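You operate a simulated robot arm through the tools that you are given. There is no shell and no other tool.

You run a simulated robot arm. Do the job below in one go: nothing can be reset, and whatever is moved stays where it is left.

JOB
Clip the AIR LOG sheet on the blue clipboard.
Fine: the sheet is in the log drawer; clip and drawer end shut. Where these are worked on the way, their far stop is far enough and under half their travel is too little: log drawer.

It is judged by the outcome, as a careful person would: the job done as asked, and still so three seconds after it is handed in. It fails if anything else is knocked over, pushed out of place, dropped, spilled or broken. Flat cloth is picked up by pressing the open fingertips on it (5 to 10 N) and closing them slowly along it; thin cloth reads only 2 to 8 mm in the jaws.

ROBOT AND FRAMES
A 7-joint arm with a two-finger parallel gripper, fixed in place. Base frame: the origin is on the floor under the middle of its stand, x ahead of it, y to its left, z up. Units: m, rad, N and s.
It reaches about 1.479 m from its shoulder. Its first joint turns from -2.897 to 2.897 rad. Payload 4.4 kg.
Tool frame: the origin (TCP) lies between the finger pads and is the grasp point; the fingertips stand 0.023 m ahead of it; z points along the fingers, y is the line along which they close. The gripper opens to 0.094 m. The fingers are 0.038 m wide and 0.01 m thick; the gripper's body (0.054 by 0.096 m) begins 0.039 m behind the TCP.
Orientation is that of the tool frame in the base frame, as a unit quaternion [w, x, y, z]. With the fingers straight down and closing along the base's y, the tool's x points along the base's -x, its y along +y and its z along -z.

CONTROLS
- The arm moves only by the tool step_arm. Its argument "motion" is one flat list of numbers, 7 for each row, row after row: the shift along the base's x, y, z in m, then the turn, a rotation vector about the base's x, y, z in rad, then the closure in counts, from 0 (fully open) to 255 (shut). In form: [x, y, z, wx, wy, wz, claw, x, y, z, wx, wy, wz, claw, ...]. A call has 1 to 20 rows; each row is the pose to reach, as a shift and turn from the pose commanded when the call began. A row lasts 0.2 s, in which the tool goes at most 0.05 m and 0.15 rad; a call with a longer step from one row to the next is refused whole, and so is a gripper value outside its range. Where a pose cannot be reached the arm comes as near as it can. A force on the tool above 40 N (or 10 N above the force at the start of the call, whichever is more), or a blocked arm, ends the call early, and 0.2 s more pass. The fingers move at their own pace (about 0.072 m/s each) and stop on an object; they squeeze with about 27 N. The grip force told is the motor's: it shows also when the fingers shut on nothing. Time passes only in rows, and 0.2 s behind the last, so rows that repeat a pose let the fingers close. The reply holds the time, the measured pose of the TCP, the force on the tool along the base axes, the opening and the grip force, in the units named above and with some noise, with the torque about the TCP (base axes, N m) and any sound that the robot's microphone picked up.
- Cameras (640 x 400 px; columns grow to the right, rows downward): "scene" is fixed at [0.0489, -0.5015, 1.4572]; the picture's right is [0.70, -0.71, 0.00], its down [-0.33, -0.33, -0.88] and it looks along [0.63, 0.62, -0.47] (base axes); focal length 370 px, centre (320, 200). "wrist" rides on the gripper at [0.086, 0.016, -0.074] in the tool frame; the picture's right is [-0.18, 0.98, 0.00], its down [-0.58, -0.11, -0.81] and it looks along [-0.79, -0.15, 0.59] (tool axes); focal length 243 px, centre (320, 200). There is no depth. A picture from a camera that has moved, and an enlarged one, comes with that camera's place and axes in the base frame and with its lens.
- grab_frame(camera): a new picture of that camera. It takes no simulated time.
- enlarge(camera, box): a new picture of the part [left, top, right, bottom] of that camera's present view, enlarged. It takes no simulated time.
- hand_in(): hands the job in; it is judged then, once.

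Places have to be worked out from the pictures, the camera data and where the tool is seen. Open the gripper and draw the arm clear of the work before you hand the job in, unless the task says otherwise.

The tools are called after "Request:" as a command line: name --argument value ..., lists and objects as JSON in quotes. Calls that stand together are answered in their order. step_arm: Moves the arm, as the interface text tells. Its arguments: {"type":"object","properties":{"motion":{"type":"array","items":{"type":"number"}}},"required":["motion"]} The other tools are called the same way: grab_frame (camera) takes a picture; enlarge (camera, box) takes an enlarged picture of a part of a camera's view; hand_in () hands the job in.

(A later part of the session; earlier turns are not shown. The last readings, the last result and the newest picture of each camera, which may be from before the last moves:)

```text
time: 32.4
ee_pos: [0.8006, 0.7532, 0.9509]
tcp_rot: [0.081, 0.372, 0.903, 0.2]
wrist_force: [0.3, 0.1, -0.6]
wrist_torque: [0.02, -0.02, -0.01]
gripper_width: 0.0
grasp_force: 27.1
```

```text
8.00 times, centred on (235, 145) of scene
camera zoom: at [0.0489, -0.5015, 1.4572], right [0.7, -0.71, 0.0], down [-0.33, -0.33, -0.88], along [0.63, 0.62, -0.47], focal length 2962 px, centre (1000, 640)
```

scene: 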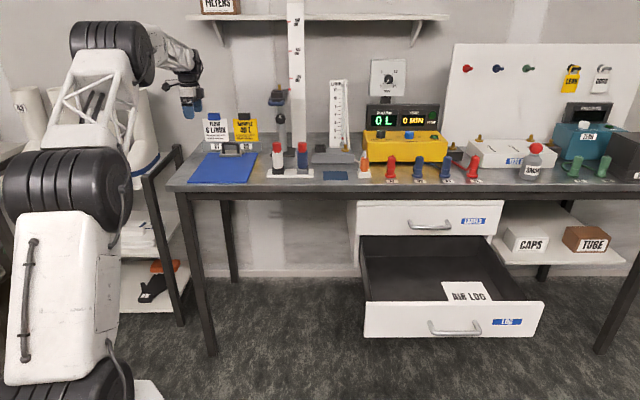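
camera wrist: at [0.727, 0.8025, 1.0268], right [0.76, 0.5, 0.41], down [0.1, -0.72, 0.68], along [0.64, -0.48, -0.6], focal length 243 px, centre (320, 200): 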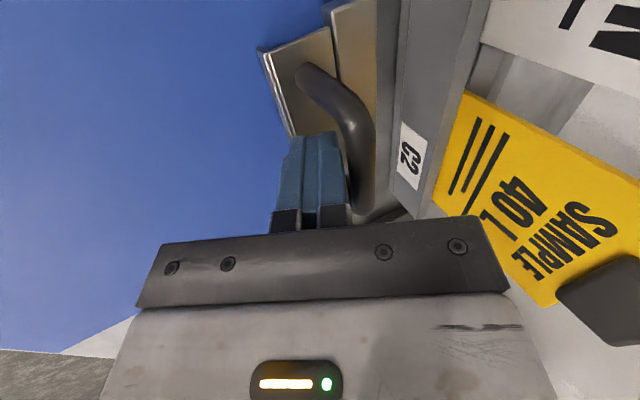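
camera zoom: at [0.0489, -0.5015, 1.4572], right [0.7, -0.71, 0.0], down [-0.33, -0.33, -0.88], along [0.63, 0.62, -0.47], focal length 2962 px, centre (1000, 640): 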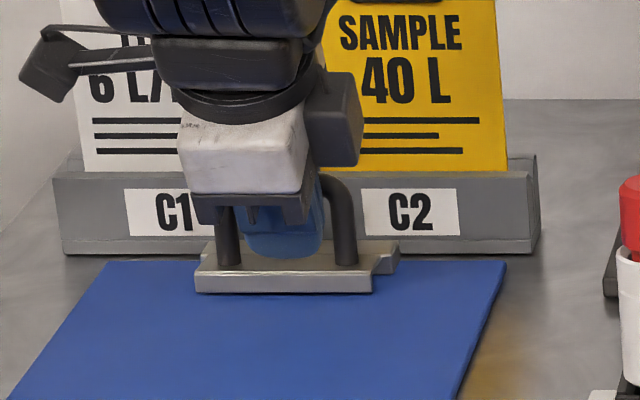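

No contact force yet; the fingertips sit inside the arch just in front of the bar. I push on slowly backward and slightly up to swing the clip open.

Request:
step_arm --motion '[0.0035, 0.0035, 0.0005, 0, 0, 0, 255, 0.007, 0.007, 0.001, 0, 0, 0, 255, 0.0105, 0.0105, 0.002, 0, 0, 0, 255, 0.014, 0.014, 0.003, 0, 0, 0, 255, 0.0175, 0.0175, 0.004, 0, 0, 0, 255]'

Request:
grab_frame --camera "wrist"

Request:
enlarge --camera "scene" --box '[200, 120, 270, 170]'

```text
time: 33.6
ee_pos: [0.8167, 0.7714, 0.9553]
tcp_rot: [0.082, 0.372, 0.903, 0.201]
wrist_force: [-0.4, -0.3, -0.6]
wrist_torque: [-0.02, 0.01, -0.03]
gripper_width: 0.0
grasp_force: 27.1
```

```text
taken
camera wrist: at [0.7444, 0.8199, 1.0309], right [0.76, 0.5, 0.41], down [0.1, -0.72, 0.68], along [0.64, -0.48, -0.6], focal length 243 px, centre (320, 200)
```

wrist: 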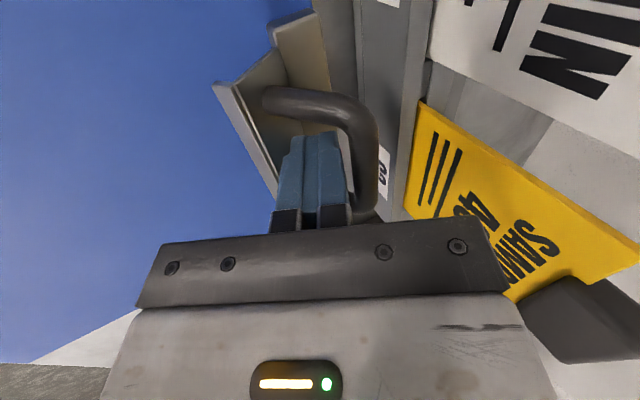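

```text
8.00 times, centred on (235, 145) of scene
camera zoom: at [0.0489, -0.5015, 1.4572], right [0.7, -0.71, 0.0], down [-0.33, -0.33, -0.88], along [0.63, 0.62, -0.47], focal length 2962 px, centre (1000, 640)
```

zoom: 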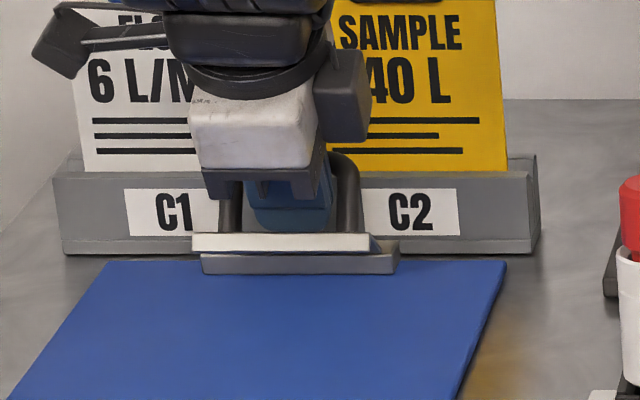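

The clip plate is swinging up with almost no force. I push about 2 cm further back, then back off and see whether it stays open.

Request:
step_arm --motion '[0.0035, 0.0035, 0, 0, 0, 0, 255, 0.007, 0.007, 0, 0, 0, 0, 255, 0.0105, 0.0105, -0.001, 0, 0, 0, 255, 0.0135, 0.0135, -0.002, 0, 0, 0, 255]'

Request:
grab_frame --camera "wrist"

Request:
enlarge --camera "scene" --box '[200, 120, 270, 170]'

```text
time: 34.6
ee_pos: [0.8311, 0.7837, 0.9529]
tcp_rot: [0.08, 0.372, 0.903, 0.201]
wrist_force: [-2.2, -2.8, 2.4]
wrist_torque: [0.01, -0.03, -0.04]
gripper_width: 0.0
grasp_force: 26.8
```

```text
taken
camera wrist: at [0.757, 0.8328, 1.0294], right [0.76, 0.5, 0.41], down [0.1, -0.72, 0.68], along [0.64, -0.48, -0.6], focal length 243 px, centre (320, 200)
```

wrist: 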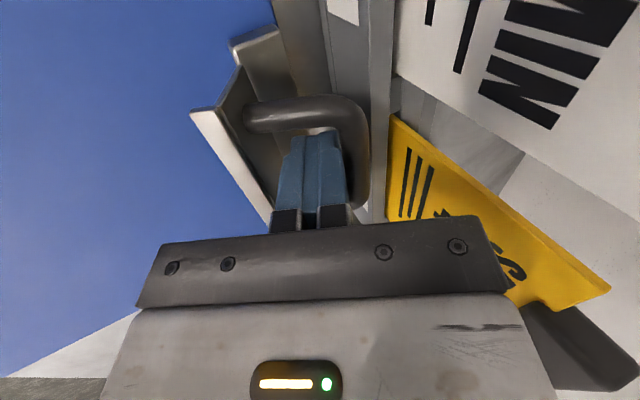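

```text
8.00 times, centred on (235, 145) of scene
camera zoom: at [0.0489, -0.5015, 1.4572], right [0.7, -0.71, 0.0], down [-0.33, -0.33, -0.88], along [0.63, 0.62, -0.47], focal length 2962 px, centre (1000, 640)
```

zoom: 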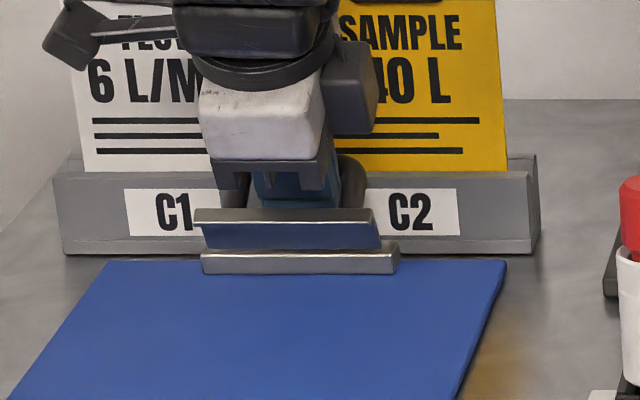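

The plate is up around 55°. A light 4 N resistance shows now, so I push a few more millimetres to see whether this is the stop.

Request:
step_arm --motion '[0.002, 0.002, -0.0005, 0, 0, 0, 255, 0.004, 0.004, -0.001, 0, 0, 0, 255, 0.006, 0.006, -0.002, 0, 0, 0, 255]'

Request:
enlarge --camera "scene" --box '[200, 120, 270, 170]'

```text
time: 35.4
ee_pos: [0.8359, 0.7889, 0.9461]
tcp_rot: [0.08, 0.373, 0.903, 0.198]
wrist_force: [-0.3, 0.1, -1.5]
wrist_torque: [0.01, -0.01, 0.02]
gripper_width: 0.0
grasp_force: 26.8
```

```text
8.00 times, centred on (235, 145) of scene
camera zoom: at [0.0489, -0.5015, 1.4572], right [0.7, -0.71, 0.0], down [-0.33, -0.33, -0.88], along [0.63, 0.62, -0.47], focal length 2962 px, centre (1000, 640)
```

zoom: 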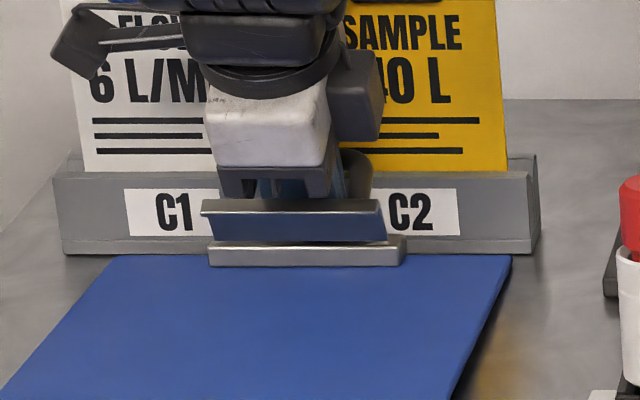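

The clip hit its stop at roughly 60° and the board slid back a few millimetres, so I stop pushing at once. I withdraw the fingers along their own axis, up and forward.

Request:
step_arm --motion '[-0.003, -0.003, 0.004, 0, 0, 0, 255, -0.009, -0.009, 0.022, 0, 0, 0, 255, -0.018, -0.018, 0.05, 0, 0, 0, 255, -0.032, -0.032, 0.09, 0, 0, 0, 255, -0.06, -0.06, 0.12, 0, 0, 0, 255]'

Request:
grab_frame --camera "wrist"

Request:
enlarge --camera "scene" --box '[180, 100, 300, 190]'

```text
time: 36.6
ee_pos: [0.7768, 0.7285, 1.0706]
tcp_rot: [0.08, 0.373, 0.902, 0.201]
wrist_force: [-0.6, -0.5, -2.1]
wrist_torque: [0.03, -0.03, -0.02]
gripper_width: 0.0
grasp_force: 27.2
```

```text
taken
camera wrist: at [0.704, 0.7782, 1.147], right [0.76, 0.5, 0.41], down [0.11, -0.72, 0.68], along [0.64, -0.48, -0.6], focal length 243 px, centre (320, 200)
```

wrist: 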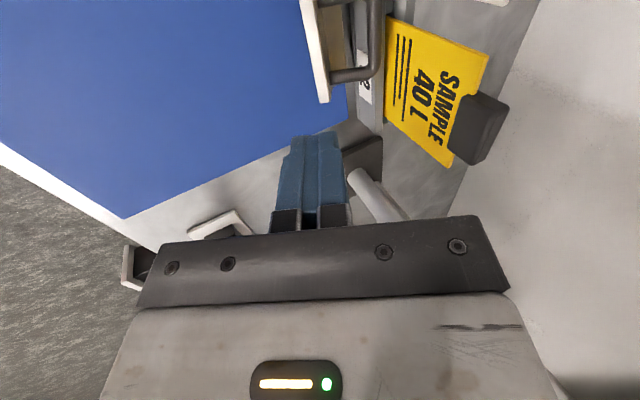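

```text
4.44 times, centred on (240, 145) of scene
camera zoom: at [0.0489, -0.5015, 1.4572], right [0.7, -0.71, 0.0], down [-0.33, -0.33, -0.88], along [0.63, 0.62, -0.47], focal length 1646 px, centre (676, 444)
```

zoom: 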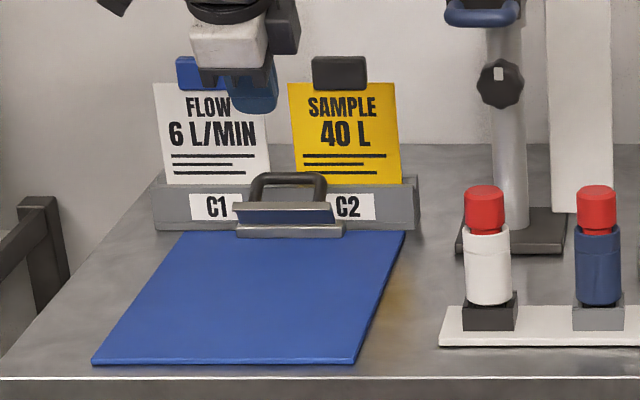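

The clip stays open by itself. I now go back to the drawer, returning the tool to vertical and opening the fingers on the way, to look at the sheet from close up.

Request:
step_arm --motion '[-0.0354, -0.0354, 0, -0.0386, 0.0386, 0, 0, -0.0707, -0.0707, 0, -0.0771, 0.0771, 0, 0, -0.1061, -0.1061, 0, -0.1157, 0.1157, 0, 0, -0.1414, -0.1414, 0, -0.1543, 0.1543, 0, 0, -0.1188, -0.1821, -0.0169, -0.1928, 0.1928, 0, 0, -0.0961, -0.2227, -0.0338, -0.2314, 0.2314, 0, 0, -0.0735, -0.2634, -0.0507, -0.27, 0.27, 0, 0, -0.0509, -0.304, -0.0676, -0.3085, 0.3085, 0, 0, -0.0283, -0.3447, -0.0845, -0.3085, 0.3085, 0, 0, -0.0056, -0.3854, -0.1014, -0.3085, 0.3085, 0, 0, 0.017, -0.426, -0.1183, -0.3085, 0.3085, 0, 0, 0.0396, -0.4667, -0.1352, -0.3085, 0.3085, 0, 0, 0.0623, -0.5073, -0.1521, -0.3085, 0.3085, 0, 0, 0.0849, -0.548, -0.169, -0.3085, 0.3085, 0, 0, 0.1075, -0.5887, -0.1859, -0.3085, 0.3085, 0, 0, 0.1302, -0.6293, -0.2028, -0.3085, 0.3085, 0, 0, 0.1528, -0.67, -0.2197, -0.3085, 0.3085, 0, 0, 0.1754, -0.7106, -0.2366, -0.3085, 0.3085, 0, 0, 0.1981, -0.7513, -0.2535, -0.3085, 0.3085, 0, 0, 0.2207, -0.792, -0.2704, -0.3085, 0.3085, 0, 0]'

Request:
grab_frame --camera "wrist"

Request:
grab_frame --camera "scene"

```text
time: 40.8
ee_pos: [0.9983, -0.0626, 0.7995]
tcp_rot: [-0.002, 0.381, 0.925, 0.0]
wrist_force: [1.3, 0.0, 1.6]
wrist_torque: [-0.01, 0.03, 0.03]
gripper_width: 0.094
grasp_force: 0.0
```

```text
taken
camera wrist: at [0.9492, 0.0109, 0.8766], right [0.82, 0.57, 0.0], down [0.34, -0.49, 0.8], along [0.46, -0.66, -0.59], focal length 243 px, centre (320, 200)
```

wrist: 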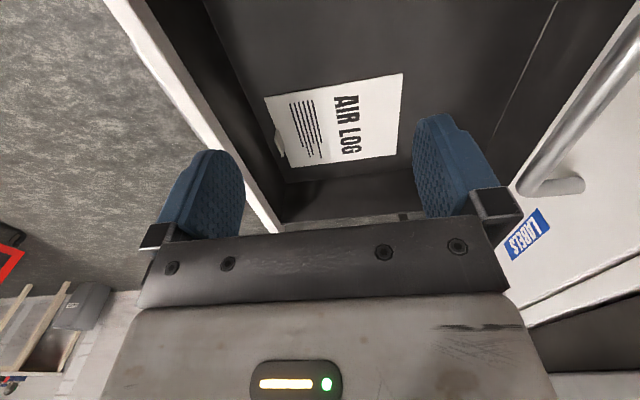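

```text
taken
```

scene: 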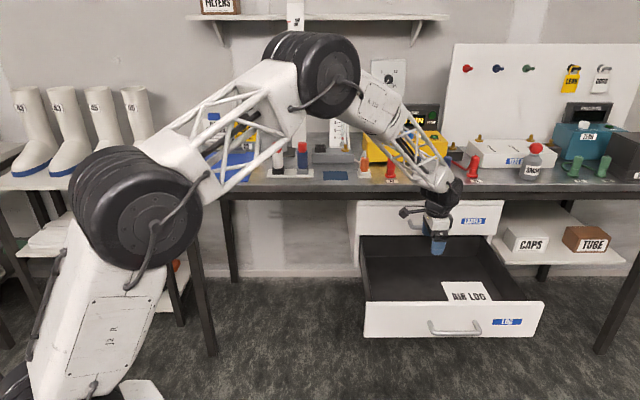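

There is something raised at the bottom edge of the sheet, near the drawer front. I enlarge that.

Request:
enlarge --camera "wrist" --box '[240, 60, 432, 195]'

Request:
enlarge --camera "wrist" --box '[255, 90, 335, 180]'

```text
2.96 times, centred on (336, 128) of wrist
camera zoom: at [0.9492, 0.0109, 0.8766], right [0.82, 0.57, 0.0], down [0.34, -0.49, 0.8], along [0.46, -0.66, -0.59], focal length 719 px, centre (273, 415)
```

zoom: 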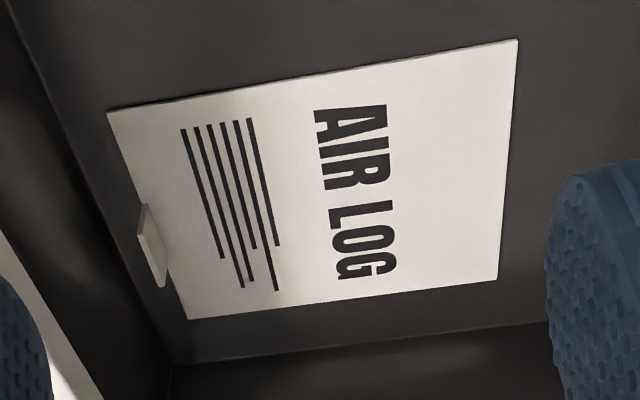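

```text
4.44 times, centred on (295, 135) of wrist
camera zoom: at [0.9492, 0.0109, 0.8766], right [0.82, 0.57, 0.0], down [0.34, -0.49, 0.8], along [0.46, -0.66, -0.59], focal length 1078 px, centre (431, 489)
```

zoom: 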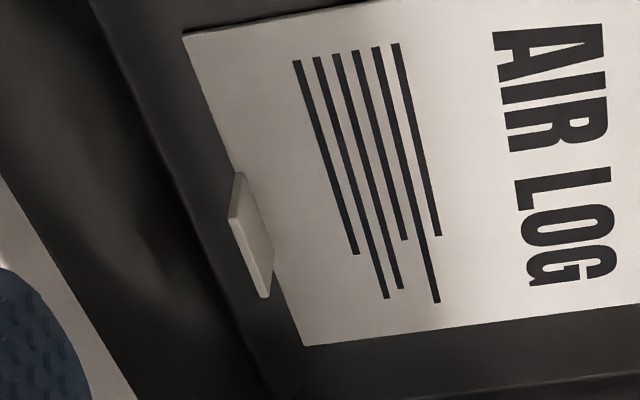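

The sheet is a thin stiff card with an upright tab, about 46 mm wide and 24 mm tall, at the middle of its front edge. I place the tab at e1≈0.928, e2≈0.557, top z≈0.558. The drawer front leaves little room, so I turn the gripper to close along the tab's width and go above it.

Request:
step_arm --motion '[0.0069, -0.0141, 0, 0, 0, -0.1309, 0, 0.0137, -0.0282, 0, 0, 0, -0.2618, 0, 0.0206, -0.0424, 0, 0, 0, -0.3927, 0, 0.0274, -0.0565, 0, 0, 0, -0.5236, 0, 0.0343, -0.0706, 0, 0, 0, -0.6545, 0, 0.0412, -0.0847, 0, 0, 0, -0.7854, 0, 0.048, -0.0988, 0, 0, 0, -0.9163, 0, 0.0549, -0.113, 0, 0, 0, -1.0472, 0, 0.0617, -0.1271, 0, 0, 0, -1.1781, 0, 0.0686, -0.1412, 0, 0, 0, -1.309, 0, 0.0755, -0.1553, 0, 0, 0, -1.4399, 0, 0.0823, -0.1694, 0, 0, 0, -1.5708, 0]'

Request:
grab_frame --camera "wrist"

Request:
grab_frame --camera "scene"

```text
time: 43.4
ee_pos: [1.0787, -0.2321, 0.8012]
tcp_rot: [-0.001, 0.924, 0.383, 0.001]
wrist_force: [-0.6, 0.0, 0.3]
wrist_torque: [-0.02, -0.02, -0.02]
gripper_width: 0.0941
grasp_force: 0.1
```

```text
taken
camera wrist: at [1.1521, -0.1823, 0.8767], right [0.56, -0.83, 0.0], down [-0.49, -0.34, 0.8], along [-0.66, -0.45, -0.6], focal length 243 px, centre (320, 200)
```

wrist: 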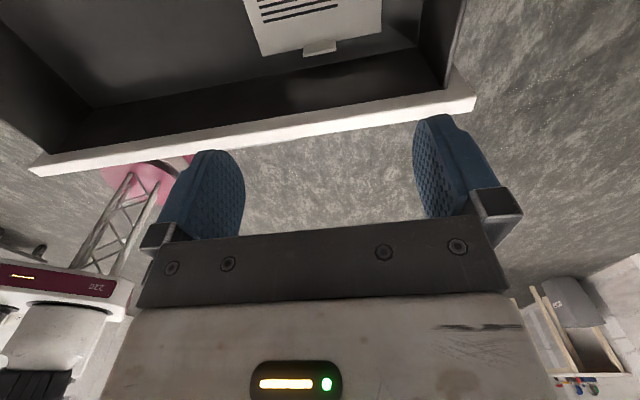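

```text
taken
```

scene: 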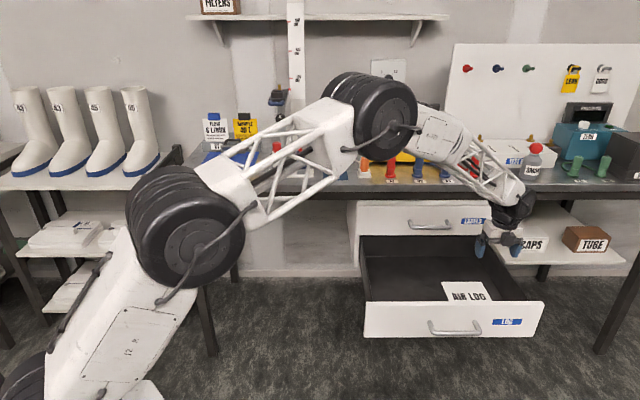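

The yaw was reached, and the wrist camera sees the tab and drawer front from inside. I enlarge to fix tab, panel inner face and panel top.

Request:
enlarge --camera "wrist" --box '[230, 0, 430, 125]'

Request:
enlarge --camera "wrist" --box '[285, 20, 355, 70]'

```text
3.20 times, centred on (330, 62) of wrist
camera zoom: at [1.1521, -0.1823, 0.8767], right [0.56, -0.83, 0.0], down [-0.49, -0.34, 0.8], along [-0.66, -0.45, -0.6], focal length 776 px, centre (288, 640)
```

zoom: 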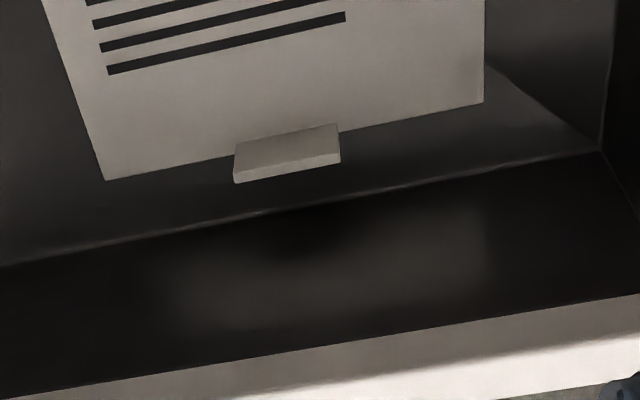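

```text
8.00 times, centred on (320, 45) of wrist
camera zoom: at [1.1521, -0.1823, 0.8767], right [0.56, -0.83, 0.0], down [-0.49, -0.34, 0.8], along [-0.66, -0.45, -0.6], focal length 1941 px, centre (320, 1440)
```

zoom: 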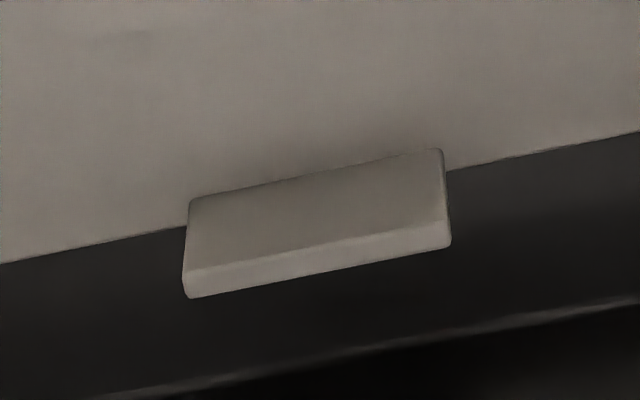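

Panel inner face at e2≈0.531 with its top at z≈0.634; the tab is at e1≈0.919, e2 0.556–0.560, top z≈0.559. I tilt the tool 20° so its body leans away from the panel and go down to just above the tab.

Request:
step_arm --motion '[-0.01, -0.0065, -0.04, -0.0823, 0.0823, 0, 0, -0.02, -0.013, -0.08, -0.1645, 0.1645, 0, 0, -0.0308, -0.0195, -0.12, -0.2468, 0.2468, 0, 0, -0.0308, -0.0195, -0.15, -0.2468, 0.2468, 0, 0]'

Request:
grab_frame --camera "wrist"

Request:
grab_frame --camera "scene"

```text
time: 44.4
ee_pos: [1.0488, -0.2519, 0.6514]
tcp_rot: [0.066, 0.91, 0.378, -0.158]
wrist_force: [0.6, -0.1, 0.7]
wrist_torque: [0.02, 0.0, -0.05]
gripper_width: 0.0939
grasp_force: 0.0
```

```text
taken
camera wrist: at [1.1362, -0.1871, 0.6938], right [0.57, -0.82, 0.06], down [-0.27, -0.12, 0.96], along [-0.77, -0.56, -0.29], focal length 243 px, centre (320, 200)
```

wrist: 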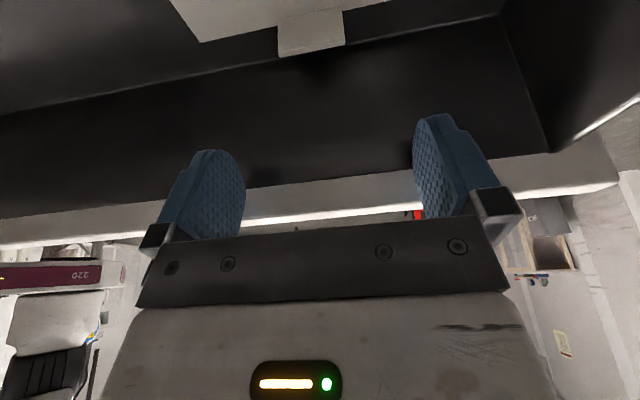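

```text
taken
```

scene: 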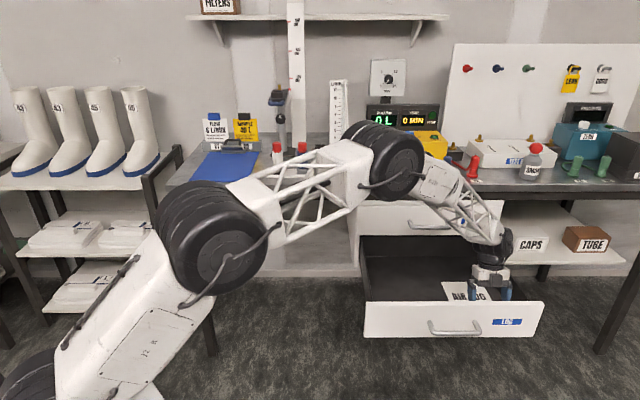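

The view confirms the tab centre at e1≈0.918 and top z≈0.561, right below the fingers. I descend to z≈0.568 so the pads straddle the tab's sides.

Request:
step_arm --motion '[0, 0, -0.03, 0, 0, 0, 0, 0, 0, -0.055, 0, 0, 0, 0, 0, 0, -0.07, 0, 0, 0, 0, 0, 0, -0.0785, 0, 0, 0, 0, 0, 0, -0.0835, 0, 0, 0, 0]'

Request:
grab_frame --camera "wrist"

Request:
enlarge --camera "scene" --box '[410, 220, 550, 345]'

```text
time: 45.6
ee_pos: [1.0499, -0.2503, 0.5674]
tcp_rot: [0.065, 0.91, 0.378, -0.158]
wrist_force: [-0.6, 0.5, 6.4]
wrist_torque: [0.04, -0.01, 0.0]
gripper_width: 0.0938
grasp_force: 0.0
```

```text
taken
camera wrist: at [1.1358, -0.1864, 0.6109], right [0.57, -0.82, 0.06], down [-0.27, -0.12, 0.96], along [-0.77, -0.56, -0.29], focal length 243 px, centre (320, 200)
```

wrist: 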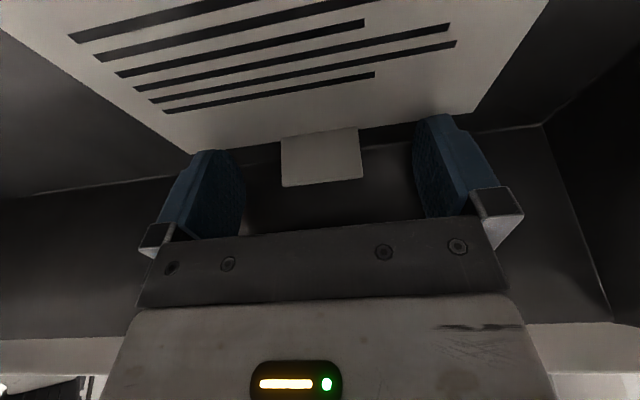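

```text
3.20 times, centred on (480, 282) of scene
camera zoom: at [0.0489, -0.5015, 1.4572], right [0.7, -0.71, 0.0], down [-0.33, -0.33, -0.88], along [0.63, 0.62, -0.47], focal length 1185 px, centre (-192, -64)
```

zoom: 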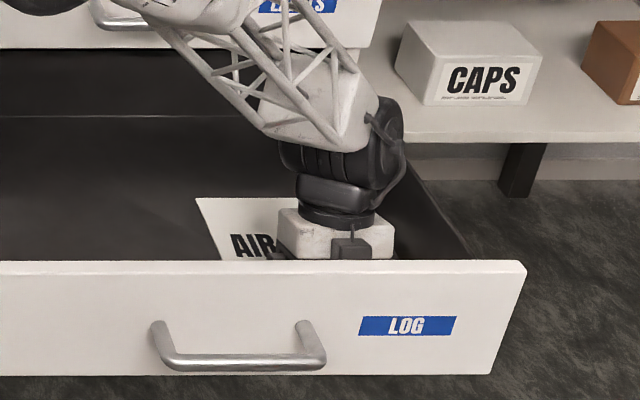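

A light 6 N contact shows that the tips just touch the sheet. I raise 2 mm and close on the tab.

Request:
step_arm --motion '[0, 0, 0.002, 0, 0, 0, 0, 0, 0, 0.002, 0, 0, 0, 60, 0, 0, 0.002, 0, 0, 0, 110, 0, 0, 0.002, 0, 0, 0, 150, 0, 0, 0.002, 0, 0, 0, 200, 0, 0, 0.002, 0, 0, 0, 200]'

Request:
grab_frame --camera "wrist"

```text
time: 47.0
ee_pos: [1.0478, -0.2511, 0.5696]
tcp_rot: [0.065, 0.91, 0.378, -0.159]
wrist_force: [1.1, 0.5, 0.3]
wrist_torque: [-0.04, 0.03, 0.01]
gripper_width: 0.0395
grasp_force: 27.1
```

```text
taken
camera wrist: at [1.1352, -0.1863, 0.6118], right [0.57, -0.82, 0.06], down [-0.27, -0.12, 0.96], along [-0.77, -0.56, -0.29], focal length 243 px, centre (320, 200)
```

wrist: 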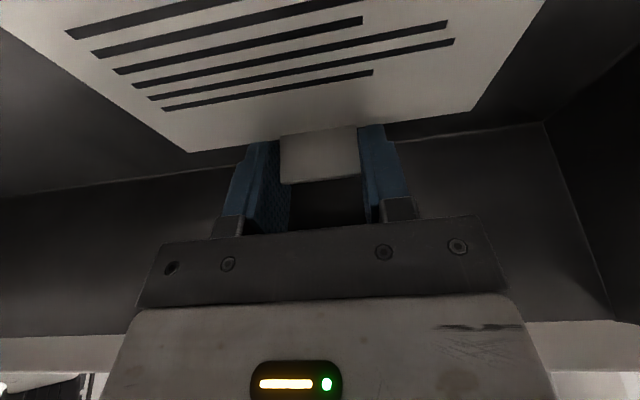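

The tab is held at 39.5 mm width with 27 N. I lift slowly 4 cm and check that the sheet comes along level.

Request:
step_arm --motion '[0, 0, 0.005, 0, 0, 0, 255, 0, 0, 0.012, 0, 0, 0, 255, 0, 0, 0.02, 0, 0, 0, 255, 0, 0, 0.03, 0, 0, 0, 255, 0, 0, 0.04, 0, 0, 0, 255]'

Request:
grab_frame --camera "wrist"

Request:
enlarge --camera "scene" --box '[390, 210, 550, 345]'

```text
time: 48.2
ee_pos: [1.0492, -0.2517, 0.6099]
tcp_rot: [0.065, 0.91, 0.377, -0.159]
wrist_force: [-0.7, -0.2, 0.0]
wrist_torque: [-0.05, 0.02, 0.04]
gripper_width: 0.0391
grasp_force: 26.8
```

```text
taken
camera wrist: at [1.1356, -0.1869, 0.6517], right [0.57, -0.82, 0.06], down [-0.27, -0.12, 0.96], along [-0.77, -0.56, -0.29], focal length 243 px, centre (320, 200)
```

wrist: 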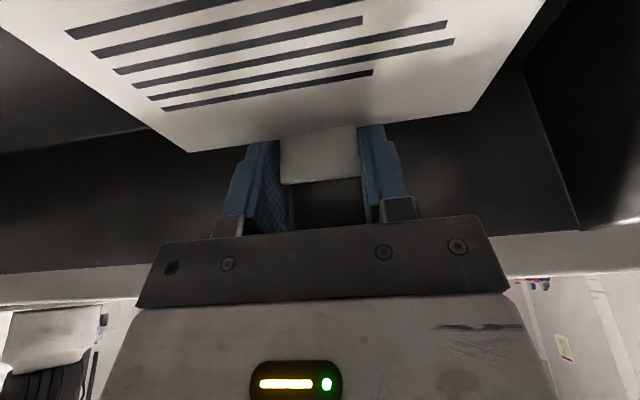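

```text
2.96 times, centred on (470, 278) of scene
camera zoom: at [0.0489, -0.5015, 1.4572], right [0.7, -0.71, 0.0], down [-0.33, -0.33, -0.88], along [0.63, 0.62, -0.47], focal length 1097 px, centre (-124, -30)
```

zoom: 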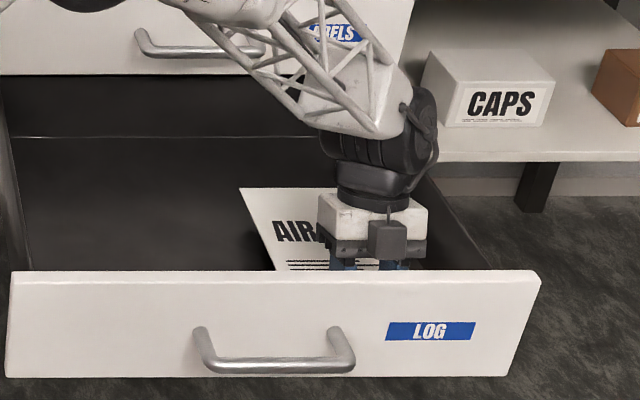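

The card lifts off level and firmly held. I raise it straight up, clear of the drawer and the LABELS handle, to above bench height.

Request:
step_arm --motion '[0, 0, 0.03, 0, 0, 0, 255, 0, 0, 0.065, 0, 0, 0, 255, 0, 0, 0.105, 0, 0, 0, 255, 0, 0, 0.145, 0, 0, 0, 255, 0, 0, 0.185, 0, 0, 0, 255, 0, 0, 0.225, 0, 0, 0, 255, 0, 0, 0.265, 0, 0, 0, 255, 0, 0, 0.305, 0, 0, 0, 255, 0, 0, 0.345, 0, 0, 0, 255, 0, 0, 0.385, 0, 0, 0, 255, 0, 0, 0.425, 0, 0, 0, 255, 0, 0, 0.455, 0, 0, 0, 255, 0, 0, 0.475, 0, 0, 0, 255]'

Request:
grab_frame --camera "wrist"

Request:
grab_frame --camera "scene"

```text
time: 51.0
ee_pos: [1.0478, -0.2522, 1.0844]
tcp_rot: [0.065, 0.91, 0.377, -0.159]
wrist_force: [1.1, 0.9, -1.1]
wrist_torque: [-0.05, 0.04, 0.0]
gripper_width: 0.0393
grasp_force: 26.6
```

```text
taken
camera wrist: at [1.135, -0.1868, 1.1263], right [0.57, -0.82, 0.06], down [-0.27, -0.12, 0.96], along [-0.77, -0.56, -0.29], focal length 243 px, centre (320, 200)
```

wrist: 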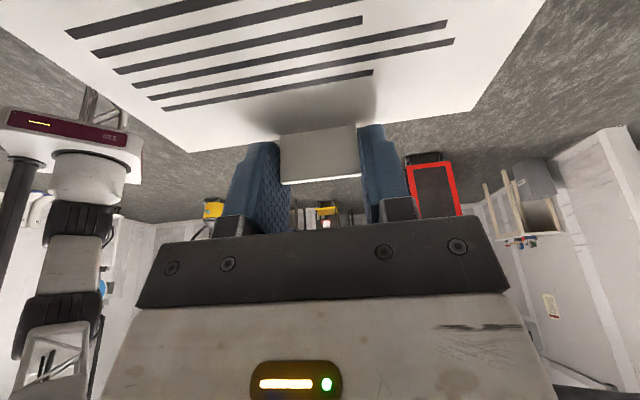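

```text
taken
```

scene: 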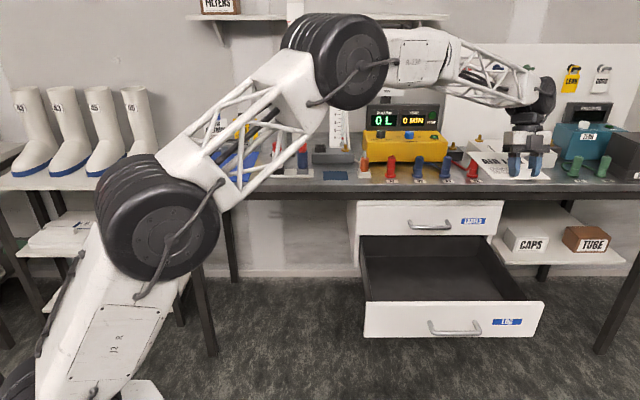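

The card is well clear above the bench edge. I carry it left along the bench front to in front of the clipboard, at the same height.

Request:
step_arm --motion '[-0.03, 0.0327, 0, 0, 0, 0, 255, -0.0601, 0.0653, 0, 0, 0, 0, 255, -0.0902, 0.098, 0, 0, 0, 0, 255, -0.1202, 0.1307, 0, 0, 0, 0, 255, -0.1503, 0.1634, 0, 0, 0, 0, 255, -0.1803, 0.196, 0, 0, 0, 0, 255, -0.2104, 0.2287, 0, 0, 0, 0, 255, -0.2404, 0.2614, 0, 0, 0, 0, 255, -0.2705, 0.294, 0, 0, 0, 0, 255, -0.3005, 0.3267, 0, 0, 0, 0, 255, -0.3306, 0.3594, 0, 0, 0, 0, 255, -0.3606, 0.392, 0, 0, 0, 0, 255, -0.3907, 0.4247, 0, 0, 0, 0, 255, -0.4207, 0.4574, 0, 0, 0, 0, 255, -0.4508, 0.4901, 0, 0, 0, 0, 255, -0.4808, 0.5227, 0, 0, 0, 0, 255, -0.5109, 0.5554, 0, 0, 0, 0, 255, -0.5409, 0.5881, 0, 0, 0, 0, 255, -0.571, 0.6207, 0, 0, 0, 0, 255, -0.601, 0.6534, 0, 0, 0, 0, 255]'

Request:
grab_frame --camera "wrist"

Request:
grab_frame --camera "scene"

```text
time: 55.2
ee_pos: [0.4993, 0.3454, 1.0837]
tcp_rot: [0.066, 0.909, 0.379, -0.158]
wrist_force: [0.7, 0.2, -1.0]
wrist_torque: [-0.01, 0.02, 0.01]
gripper_width: 0.0391
grasp_force: 26.7
out of reach, approached as far as the arm can: row 19, 20
```

```text
taken
camera wrist: at [0.5869, 0.4108, 1.127], right [0.57, -0.82, 0.06], down [-0.27, -0.12, 0.96], along [-0.77, -0.57, -0.29], focal length 243 px, centre (320, 200)
```

wrist: 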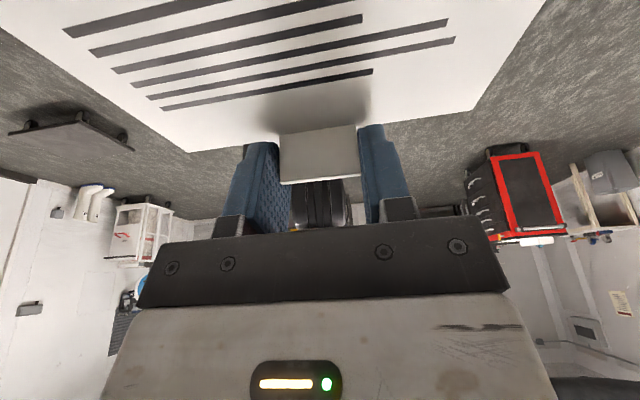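

```text
taken
```

scene: 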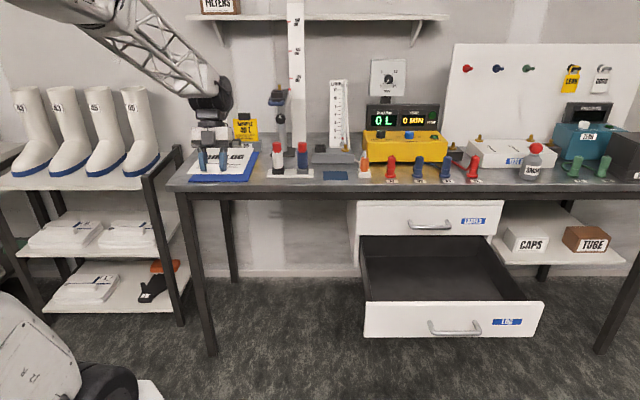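

The last two rows were out of reach (the arm is folded too close), leaving the tool at e1≈0.109, e2≈0.597. I step toward the bench by 5 cm and check where the tool actually goes.

Request:
step_arm --motion '[0.0177, 0.0177, 0, 0, 0, 0, 255, 0.0354, 0.0354, 0, 0, 0, 0, 255, 0.0354, 0.0354, 0, 0, 0, 0, 255]'

```text
time: 56.0
ee_pos: [0.5384, 0.38, 1.0848]
tcp_rot: [0.065, 0.91, 0.378, -0.158]
wrist_force: [-0.2, 0.8, -0.4]
wrist_torque: [-0.03, 0.04, 0.04]
gripper_width: 0.0392
grasp_force: 26.8
```

The tool follows correctly again, now at e1≈0.112, e2≈0.649. I shift left to the clipboard's centre line and go over the board at z≈1.085.

Request:
step_arm --motion '[-0.0106, 0.0318, 0, 0, 0, 0, 255, -0.0212, 0.0636, 0, 0, 0, 0, 255, -0.0212, 0.0919, 0, 0, 0, 0, 255, 0.0071, 0.1202, 0, 0, 0, 0, 255, 0.0354, 0.1485, 0, 0, 0, 0, 255, 0.0636, 0.1768, 0, 0, 0, 0, 255, 0.0849, 0.198, 0, 0, 0, 0, 255]'

Request:
enlarge --camera "scene" --box '[160, 80, 320, 190]'

Request:
grab_frame --camera "wrist"

```text
time: 57.6
ee_pos: [0.581, 0.4429, 1.161]
tcp_rot: [0.067, 0.906, 0.387, -0.159]
wrist_force: [1.2, 2.3, -6.1]
wrist_torque: [-0.29, 0.26, -0.01]
gripper_width: 0.0391
grasp_force: 27.0
out of reach, approached as far as the arm can: row 1, 2, 3, 4, 5, 6, 7
```

```text
3.64 times, centred on (240, 135) of scene
camera zoom: at [0.0489, -0.5015, 1.4572], right [0.7, -0.71, 0.0], down [-0.33, -0.33, -0.88], along [0.63, 0.62, -0.47], focal length 1346 px, centre (611, 436)
```

zoom: 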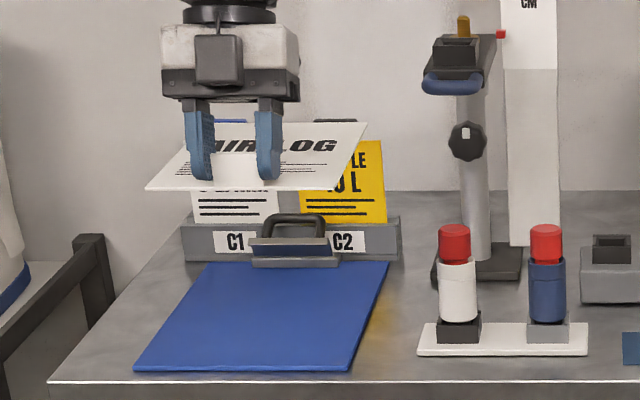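

```text
taken
camera wrist: at [0.6663, 0.5098, 1.2027], right [0.59, -0.8, 0.06], down [-0.26, -0.12, 0.96], along [-0.76, -0.58, -0.29], focal length 243 px, centre (320, 200)
```

wrist: 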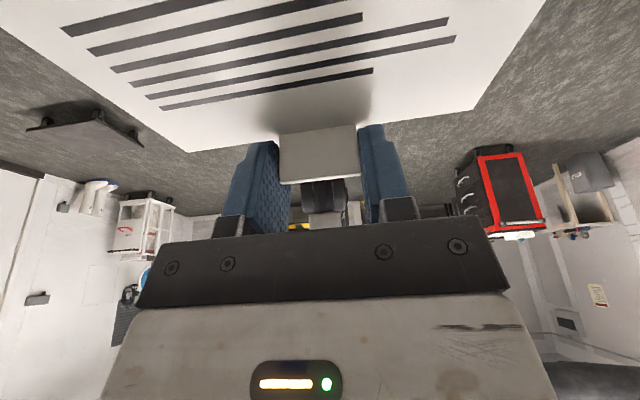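

The arm is at a wrist-yaw limit: this grip can't point the sheet exactly outward at the clipboard. So I will lay the card on the board with about 8° of yaw, then regrip the tab by its faces from the usual direction. First I turn the tool 7° and come back down to z≈1.085.

Request:
step_arm --motion '[0, 0, -0.025, 0, 0, 0.06, 255, 0, 0, -0.05, 0, 0, 0.12, 255, 0, 0, -0.075, 0, 0, 0.12, 255, 0, 0, -0.075, 0, 0, 0.12, 255]'

```text
time: 58.6
ee_pos: [0.5843, 0.4457, 1.0895]
tcp_rot: [0.074, 0.885, 0.432, -0.154]
wrist_force: [-0.2, 0.6, -0.9]
wrist_torque: [-0.06, 0.05, -0.01]
gripper_width: 0.0392
grasp_force: 27.2
```

The pose is reachable at a yaw of about 52°. I add 2° of margin and move out over the board at this height.

Request:
step_arm --motion '[0.0, 0.0, 0, 0, 0, 0.035, 255, 0.0201, 0.0388, -0.002, 0, 0, 0.035, 255, 0.0402, 0.0777, -0.004, 0, 0, 0.035, 255, 0.0603, 0.1165, -0.004, 0, 0, 0.035, 255, 0.0804, 0.1553, -0.004, 0, 0, 0.035, 255, 0.0804, 0.1553, -0.004, 0, 0, 0.035, 255]'

Request:
enlarge --camera "scene" --box '[160, 80, 320, 190]'

Request:
grab_frame --camera "wrist"

```text
time: 60.0
ee_pos: [0.6677, 0.601, 1.0869]
tcp_rot: [0.077, 0.878, 0.447, -0.154]
wrist_force: [0.0, 0.0, -0.1]
wrist_torque: [-0.02, 0.02, 0.02]
gripper_width: 0.0393
grasp_force: 26.6
```

```text
3.64 times, centred on (240, 135) of scene
camera zoom: at [0.0489, -0.5015, 1.4572], right [0.7, -0.71, 0.0], down [-0.33, -0.33, -0.88], along [0.63, 0.62, -0.47], focal length 1346 px, centre (611, 436)
```

zoom: 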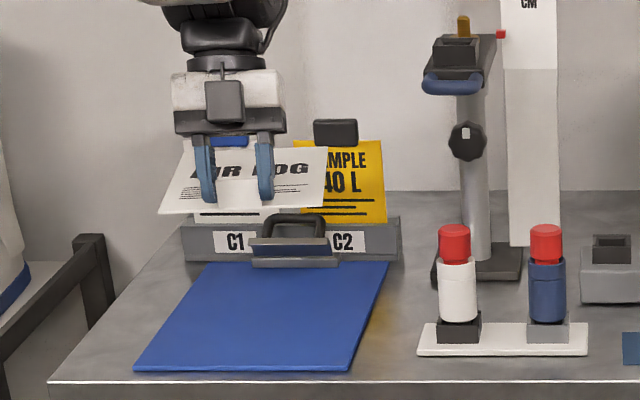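

```text
taken
camera wrist: at [0.7435, 0.6786, 1.129], right [0.69, -0.72, 0.06], down [-0.25, -0.16, 0.96], along [-0.68, -0.68, -0.29], focal length 243 px, centre (320, 200)
```

wrist: 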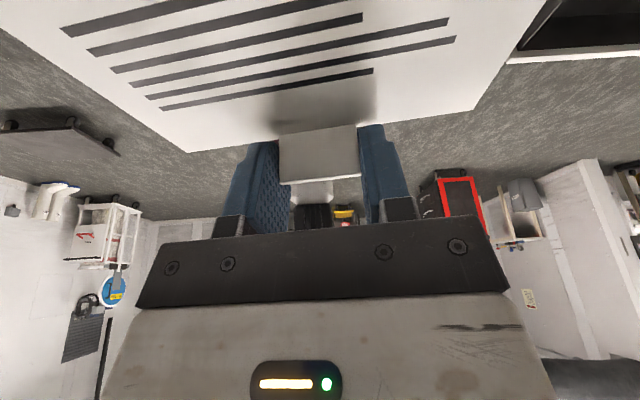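

The card hovers over the board. I lower to about 2 cm above it and look.

Request:
step_arm --motion '[0, 0, -0.04, 0, 0, 0, 255, 0, 0, -0.08, 0, 0, 0, 255, 0, 0, -0.11, 0, 0, 0, 255, 0, 0, -0.125, 0, 0, 0, 255]'

Request:
enlarge --camera "scene" --box '[170, 110, 290, 195]'

```text
time: 61.0
ee_pos: [0.6687, 0.601, 0.9629]
tcp_rot: [0.077, 0.878, 0.447, -0.153]
wrist_force: [0.1, -0.7, 0.2]
wrist_torque: [-0.05, 0.04, 0.01]
gripper_width: 0.0392
grasp_force: 26.6
```

```text
4.71 times, centred on (230, 152) of scene
camera zoom: at [0.0489, -0.5015, 1.4572], right [0.7, -0.71, 0.0], down [-0.33, -0.33, -0.88], along [0.63, 0.62, -0.47], focal length 1742 px, centre (744, 424)
```

zoom: 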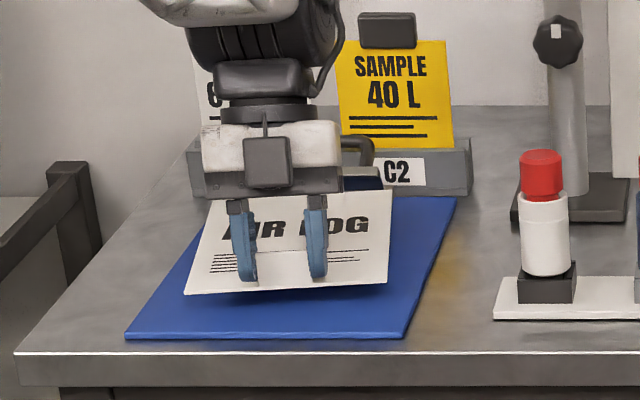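

Sheet hovers over the board, short of the clip. I lower in small steps while watching the force for touch-down.

Request:
step_arm --motion '[0, 0, -0.006, 0, 0, 0, 255, 0, 0, -0.012, 0, 0, 0, 255, 0, 0, -0.017, 0, 0, 0, 255]'

Request:
enlarge --camera "scene" --box '[170, 110, 290, 195]'

```text
time: 61.8
ee_pos: [0.6681, 0.6023, 0.9442]
tcp_rot: [0.077, 0.878, 0.447, -0.153]
wrist_force: [0.0, -0.5, -0.6]
wrist_torque: [-0.04, 0.03, 0.04]
gripper_width: 0.0393
grasp_force: 26.9
```

```text
4.71 times, centred on (230, 152) of scene
camera zoom: at [0.0489, -0.5015, 1.4572], right [0.7, -0.71, 0.0], down [-0.33, -0.33, -0.88], along [0.63, 0.62, -0.47], focal length 1742 px, centre (744, 424)
```

zoom: 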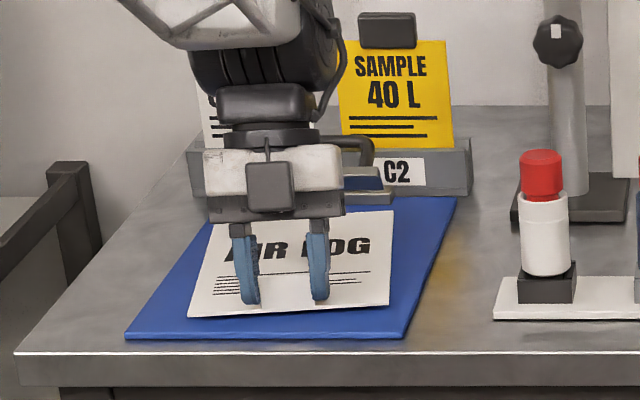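

Only a thin shadow gap remains. I go down in 2 mm steps.

Request:
step_arm --motion '[0, 0, -0.002, 0, 0, 0, 255, 0, 0, -0.004, 0, 0, 0, 255]'

Request:
enlarge --camera "scene" --box '[180, 140, 270, 190]'

```text
time: 62.4
ee_pos: [0.6672, 0.602, 0.9412]
tcp_rot: [0.077, 0.878, 0.447, -0.152]
wrist_force: [-0.2, -1.0, -0.1]
wrist_torque: [0.0, 0.04, -0.02]
gripper_width: 0.0393
grasp_force: 27.1
```

```text
7.11 times, centred on (225, 165) of scene
camera zoom: at [0.0489, -0.5015, 1.4572], right [0.7, -0.71, 0.0], down [-0.33, -0.33, -0.88], along [0.63, 0.62, -0.47], focal length 2633 px, centre (996, 449)
```

zoom: 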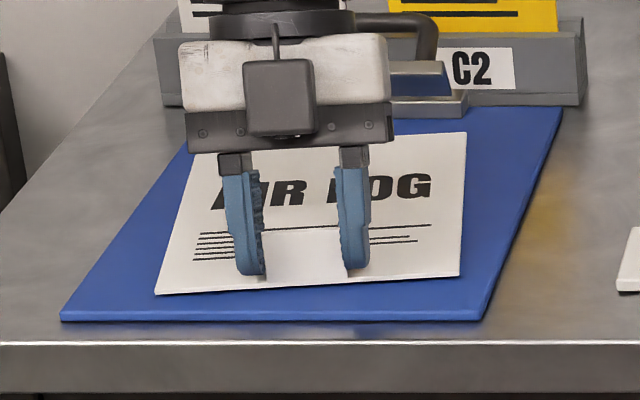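

No contact yet; two more millimetre steps.

Request:
step_arm --motion '[0, 0, -0.0015, 0, 0, 0, 255, 0, 0, -0.003, 0, 0, 0, 255]'

```text
time: 63.0
ee_pos: [0.6672, 0.6019, 0.9378]
tcp_rot: [0.077, 0.878, 0.448, -0.153]
wrist_force: [-1.2, 0.0, 1.8]
wrist_torque: [0.26, -0.36, 0.06]
gripper_width: 0.0394
grasp_force: 27.1
```

Light touch (about 2 N) at the card's far edge shows it rests on the board. I open the fingers gently and rise straight up.

Request:
step_arm --motion '[0, 0, -0.0005, 0, 0, 0, 255, 0, 0, -0.0005, 0, 0, 0, 130, 0, 0, -0.0005, 0, 0, 0, 90, 0, 0, -0.0005, 0, 0, 0, 50, 0, 0, -0.0005, 0, 0, 0, 50, 0, 0, 0.015, 0, 0, 0, 50, 0, 0, 0.04, 0, 0, 0, 50, 0, 0, 0.08, 0, 0, 0, 50, 0, 0, 0.12, 0, 0, 0, 0]'

Request:
enlarge --camera "scene" --box '[170, 110, 290, 195]'

Request:
grab_frame --camera "wrist"

```text
time: 65.0
ee_pos: [0.6663, 0.6013, 1.056]
tcp_rot: [0.079, 0.877, 0.448, -0.153]
wrist_force: [0.7, 0.1, 0.0]
wrist_torque: [-0.03, -0.03, 0.03]
gripper_width: 0.0941
grasp_force: 0.0
```

```text
4.71 times, centred on (230, 152) of scene
camera zoom: at [0.0489, -0.5015, 1.4572], right [0.7, -0.71, 0.0], down [-0.33, -0.33, -0.88], along [0.63, 0.62, -0.47], focal length 1742 px, centre (744, 424)
```

zoom: 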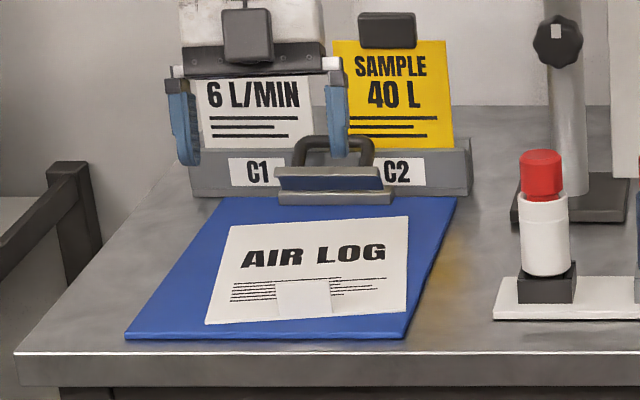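

```text
taken
camera wrist: at [0.7414, 0.6782, 1.0979], right [0.69, -0.72, 0.06], down [-0.25, -0.16, 0.96], along [-0.68, -0.68, -0.29], focal length 243 px, centre (320, 200)
```

wrist: 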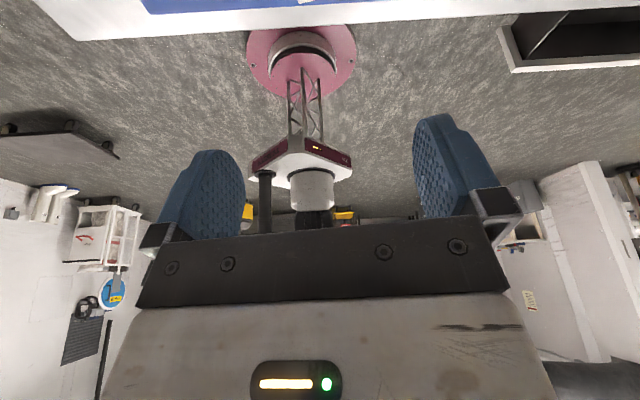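

The card rests flat on the board in front of the open clip. Now I bring the tool upright and turn it to the other grip direction (closing across the tab's thickness), placed so the wrist camera sees tab and clip.

Request:
step_arm --motion '[0, 0, 0.02, 0.0941, -0.0684, 0, 0, 0, 0, 0.04, 0.1882, -0.1368, 0, 0, 0, 0, 0.055, 0.2823, -0.2052, 0, 0]'

Request:
step_arm --motion '[-0.0059, 0.0103, 0, 0, 0, 0.1285, 0, -0.0118, 0.0205, 0, 0, 0, 0.257, 0, -0.0177, 0.0308, 0, 0, 0, 0.3855, 0, -0.0236, 0.0411, 0, 0, 0, 0.5141, 0, -0.0295, 0.0514, 0, 0, 0, 0.6426, 0, -0.0355, 0.0616, 0, 0, 0, 0.7711, 0, -0.0414, 0.0719, 0, 0, 0, 0.8996, 0, -0.0473, 0.0822, 0, 0, 0, 1.0281, 0, -0.0532, 0.0925, 0, 0, 0, 1.1566, 0, -0.0591, 0.1027, 0, 0, 0, 1.2852, 0, -0.065, 0.113, 0, 0, 0, 1.4137, 0]'

Request:
grab_frame --camera "wrist"

Request:
grab_frame --camera "scene"

```text
time: 65.8
ee_pos: [0.6665, 0.6019, 1.1121]
tcp_rot: [-0.002, 0.891, 0.454, 0.003]
wrist_force: [-0.7, -0.2, -0.2]
wrist_torque: [0.02, 0.03, 0.02]
gripper_width: 0.0937
grasp_force: 0.0
```

```text
time: 68.2
ee_pos: [0.6028, 0.7151, 1.1105]
tcp_rot: [-0.002, 0.381, 0.924, 0.0]
wrist_force: [0.0, 0.6, -0.4]
wrist_torque: [0.0, -0.03, 0.01]
gripper_width: 0.0941
grasp_force: 0.0
```

```text
taken
camera wrist: at [0.5531, 0.7879, 1.1875], right [0.82, 0.57, 0.0], down [0.34, -0.49, 0.8], along [0.45, -0.66, -0.59], focal length 243 px, centre (320, 200)
```

wrist: 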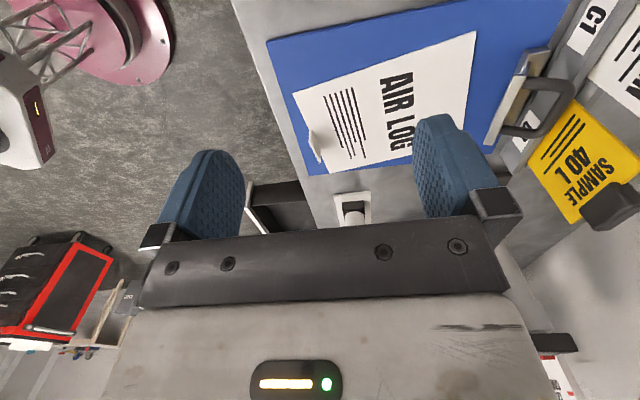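

```text
taken
```

scene: 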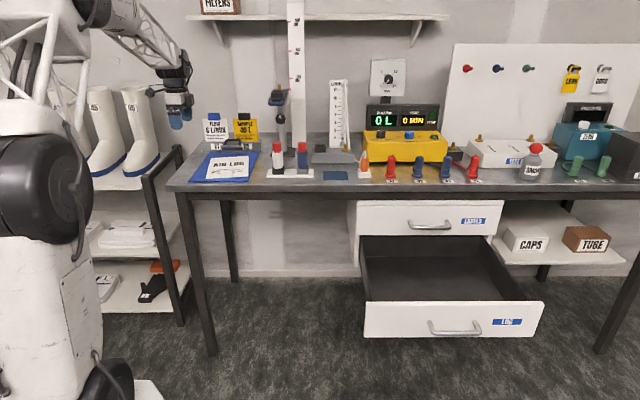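

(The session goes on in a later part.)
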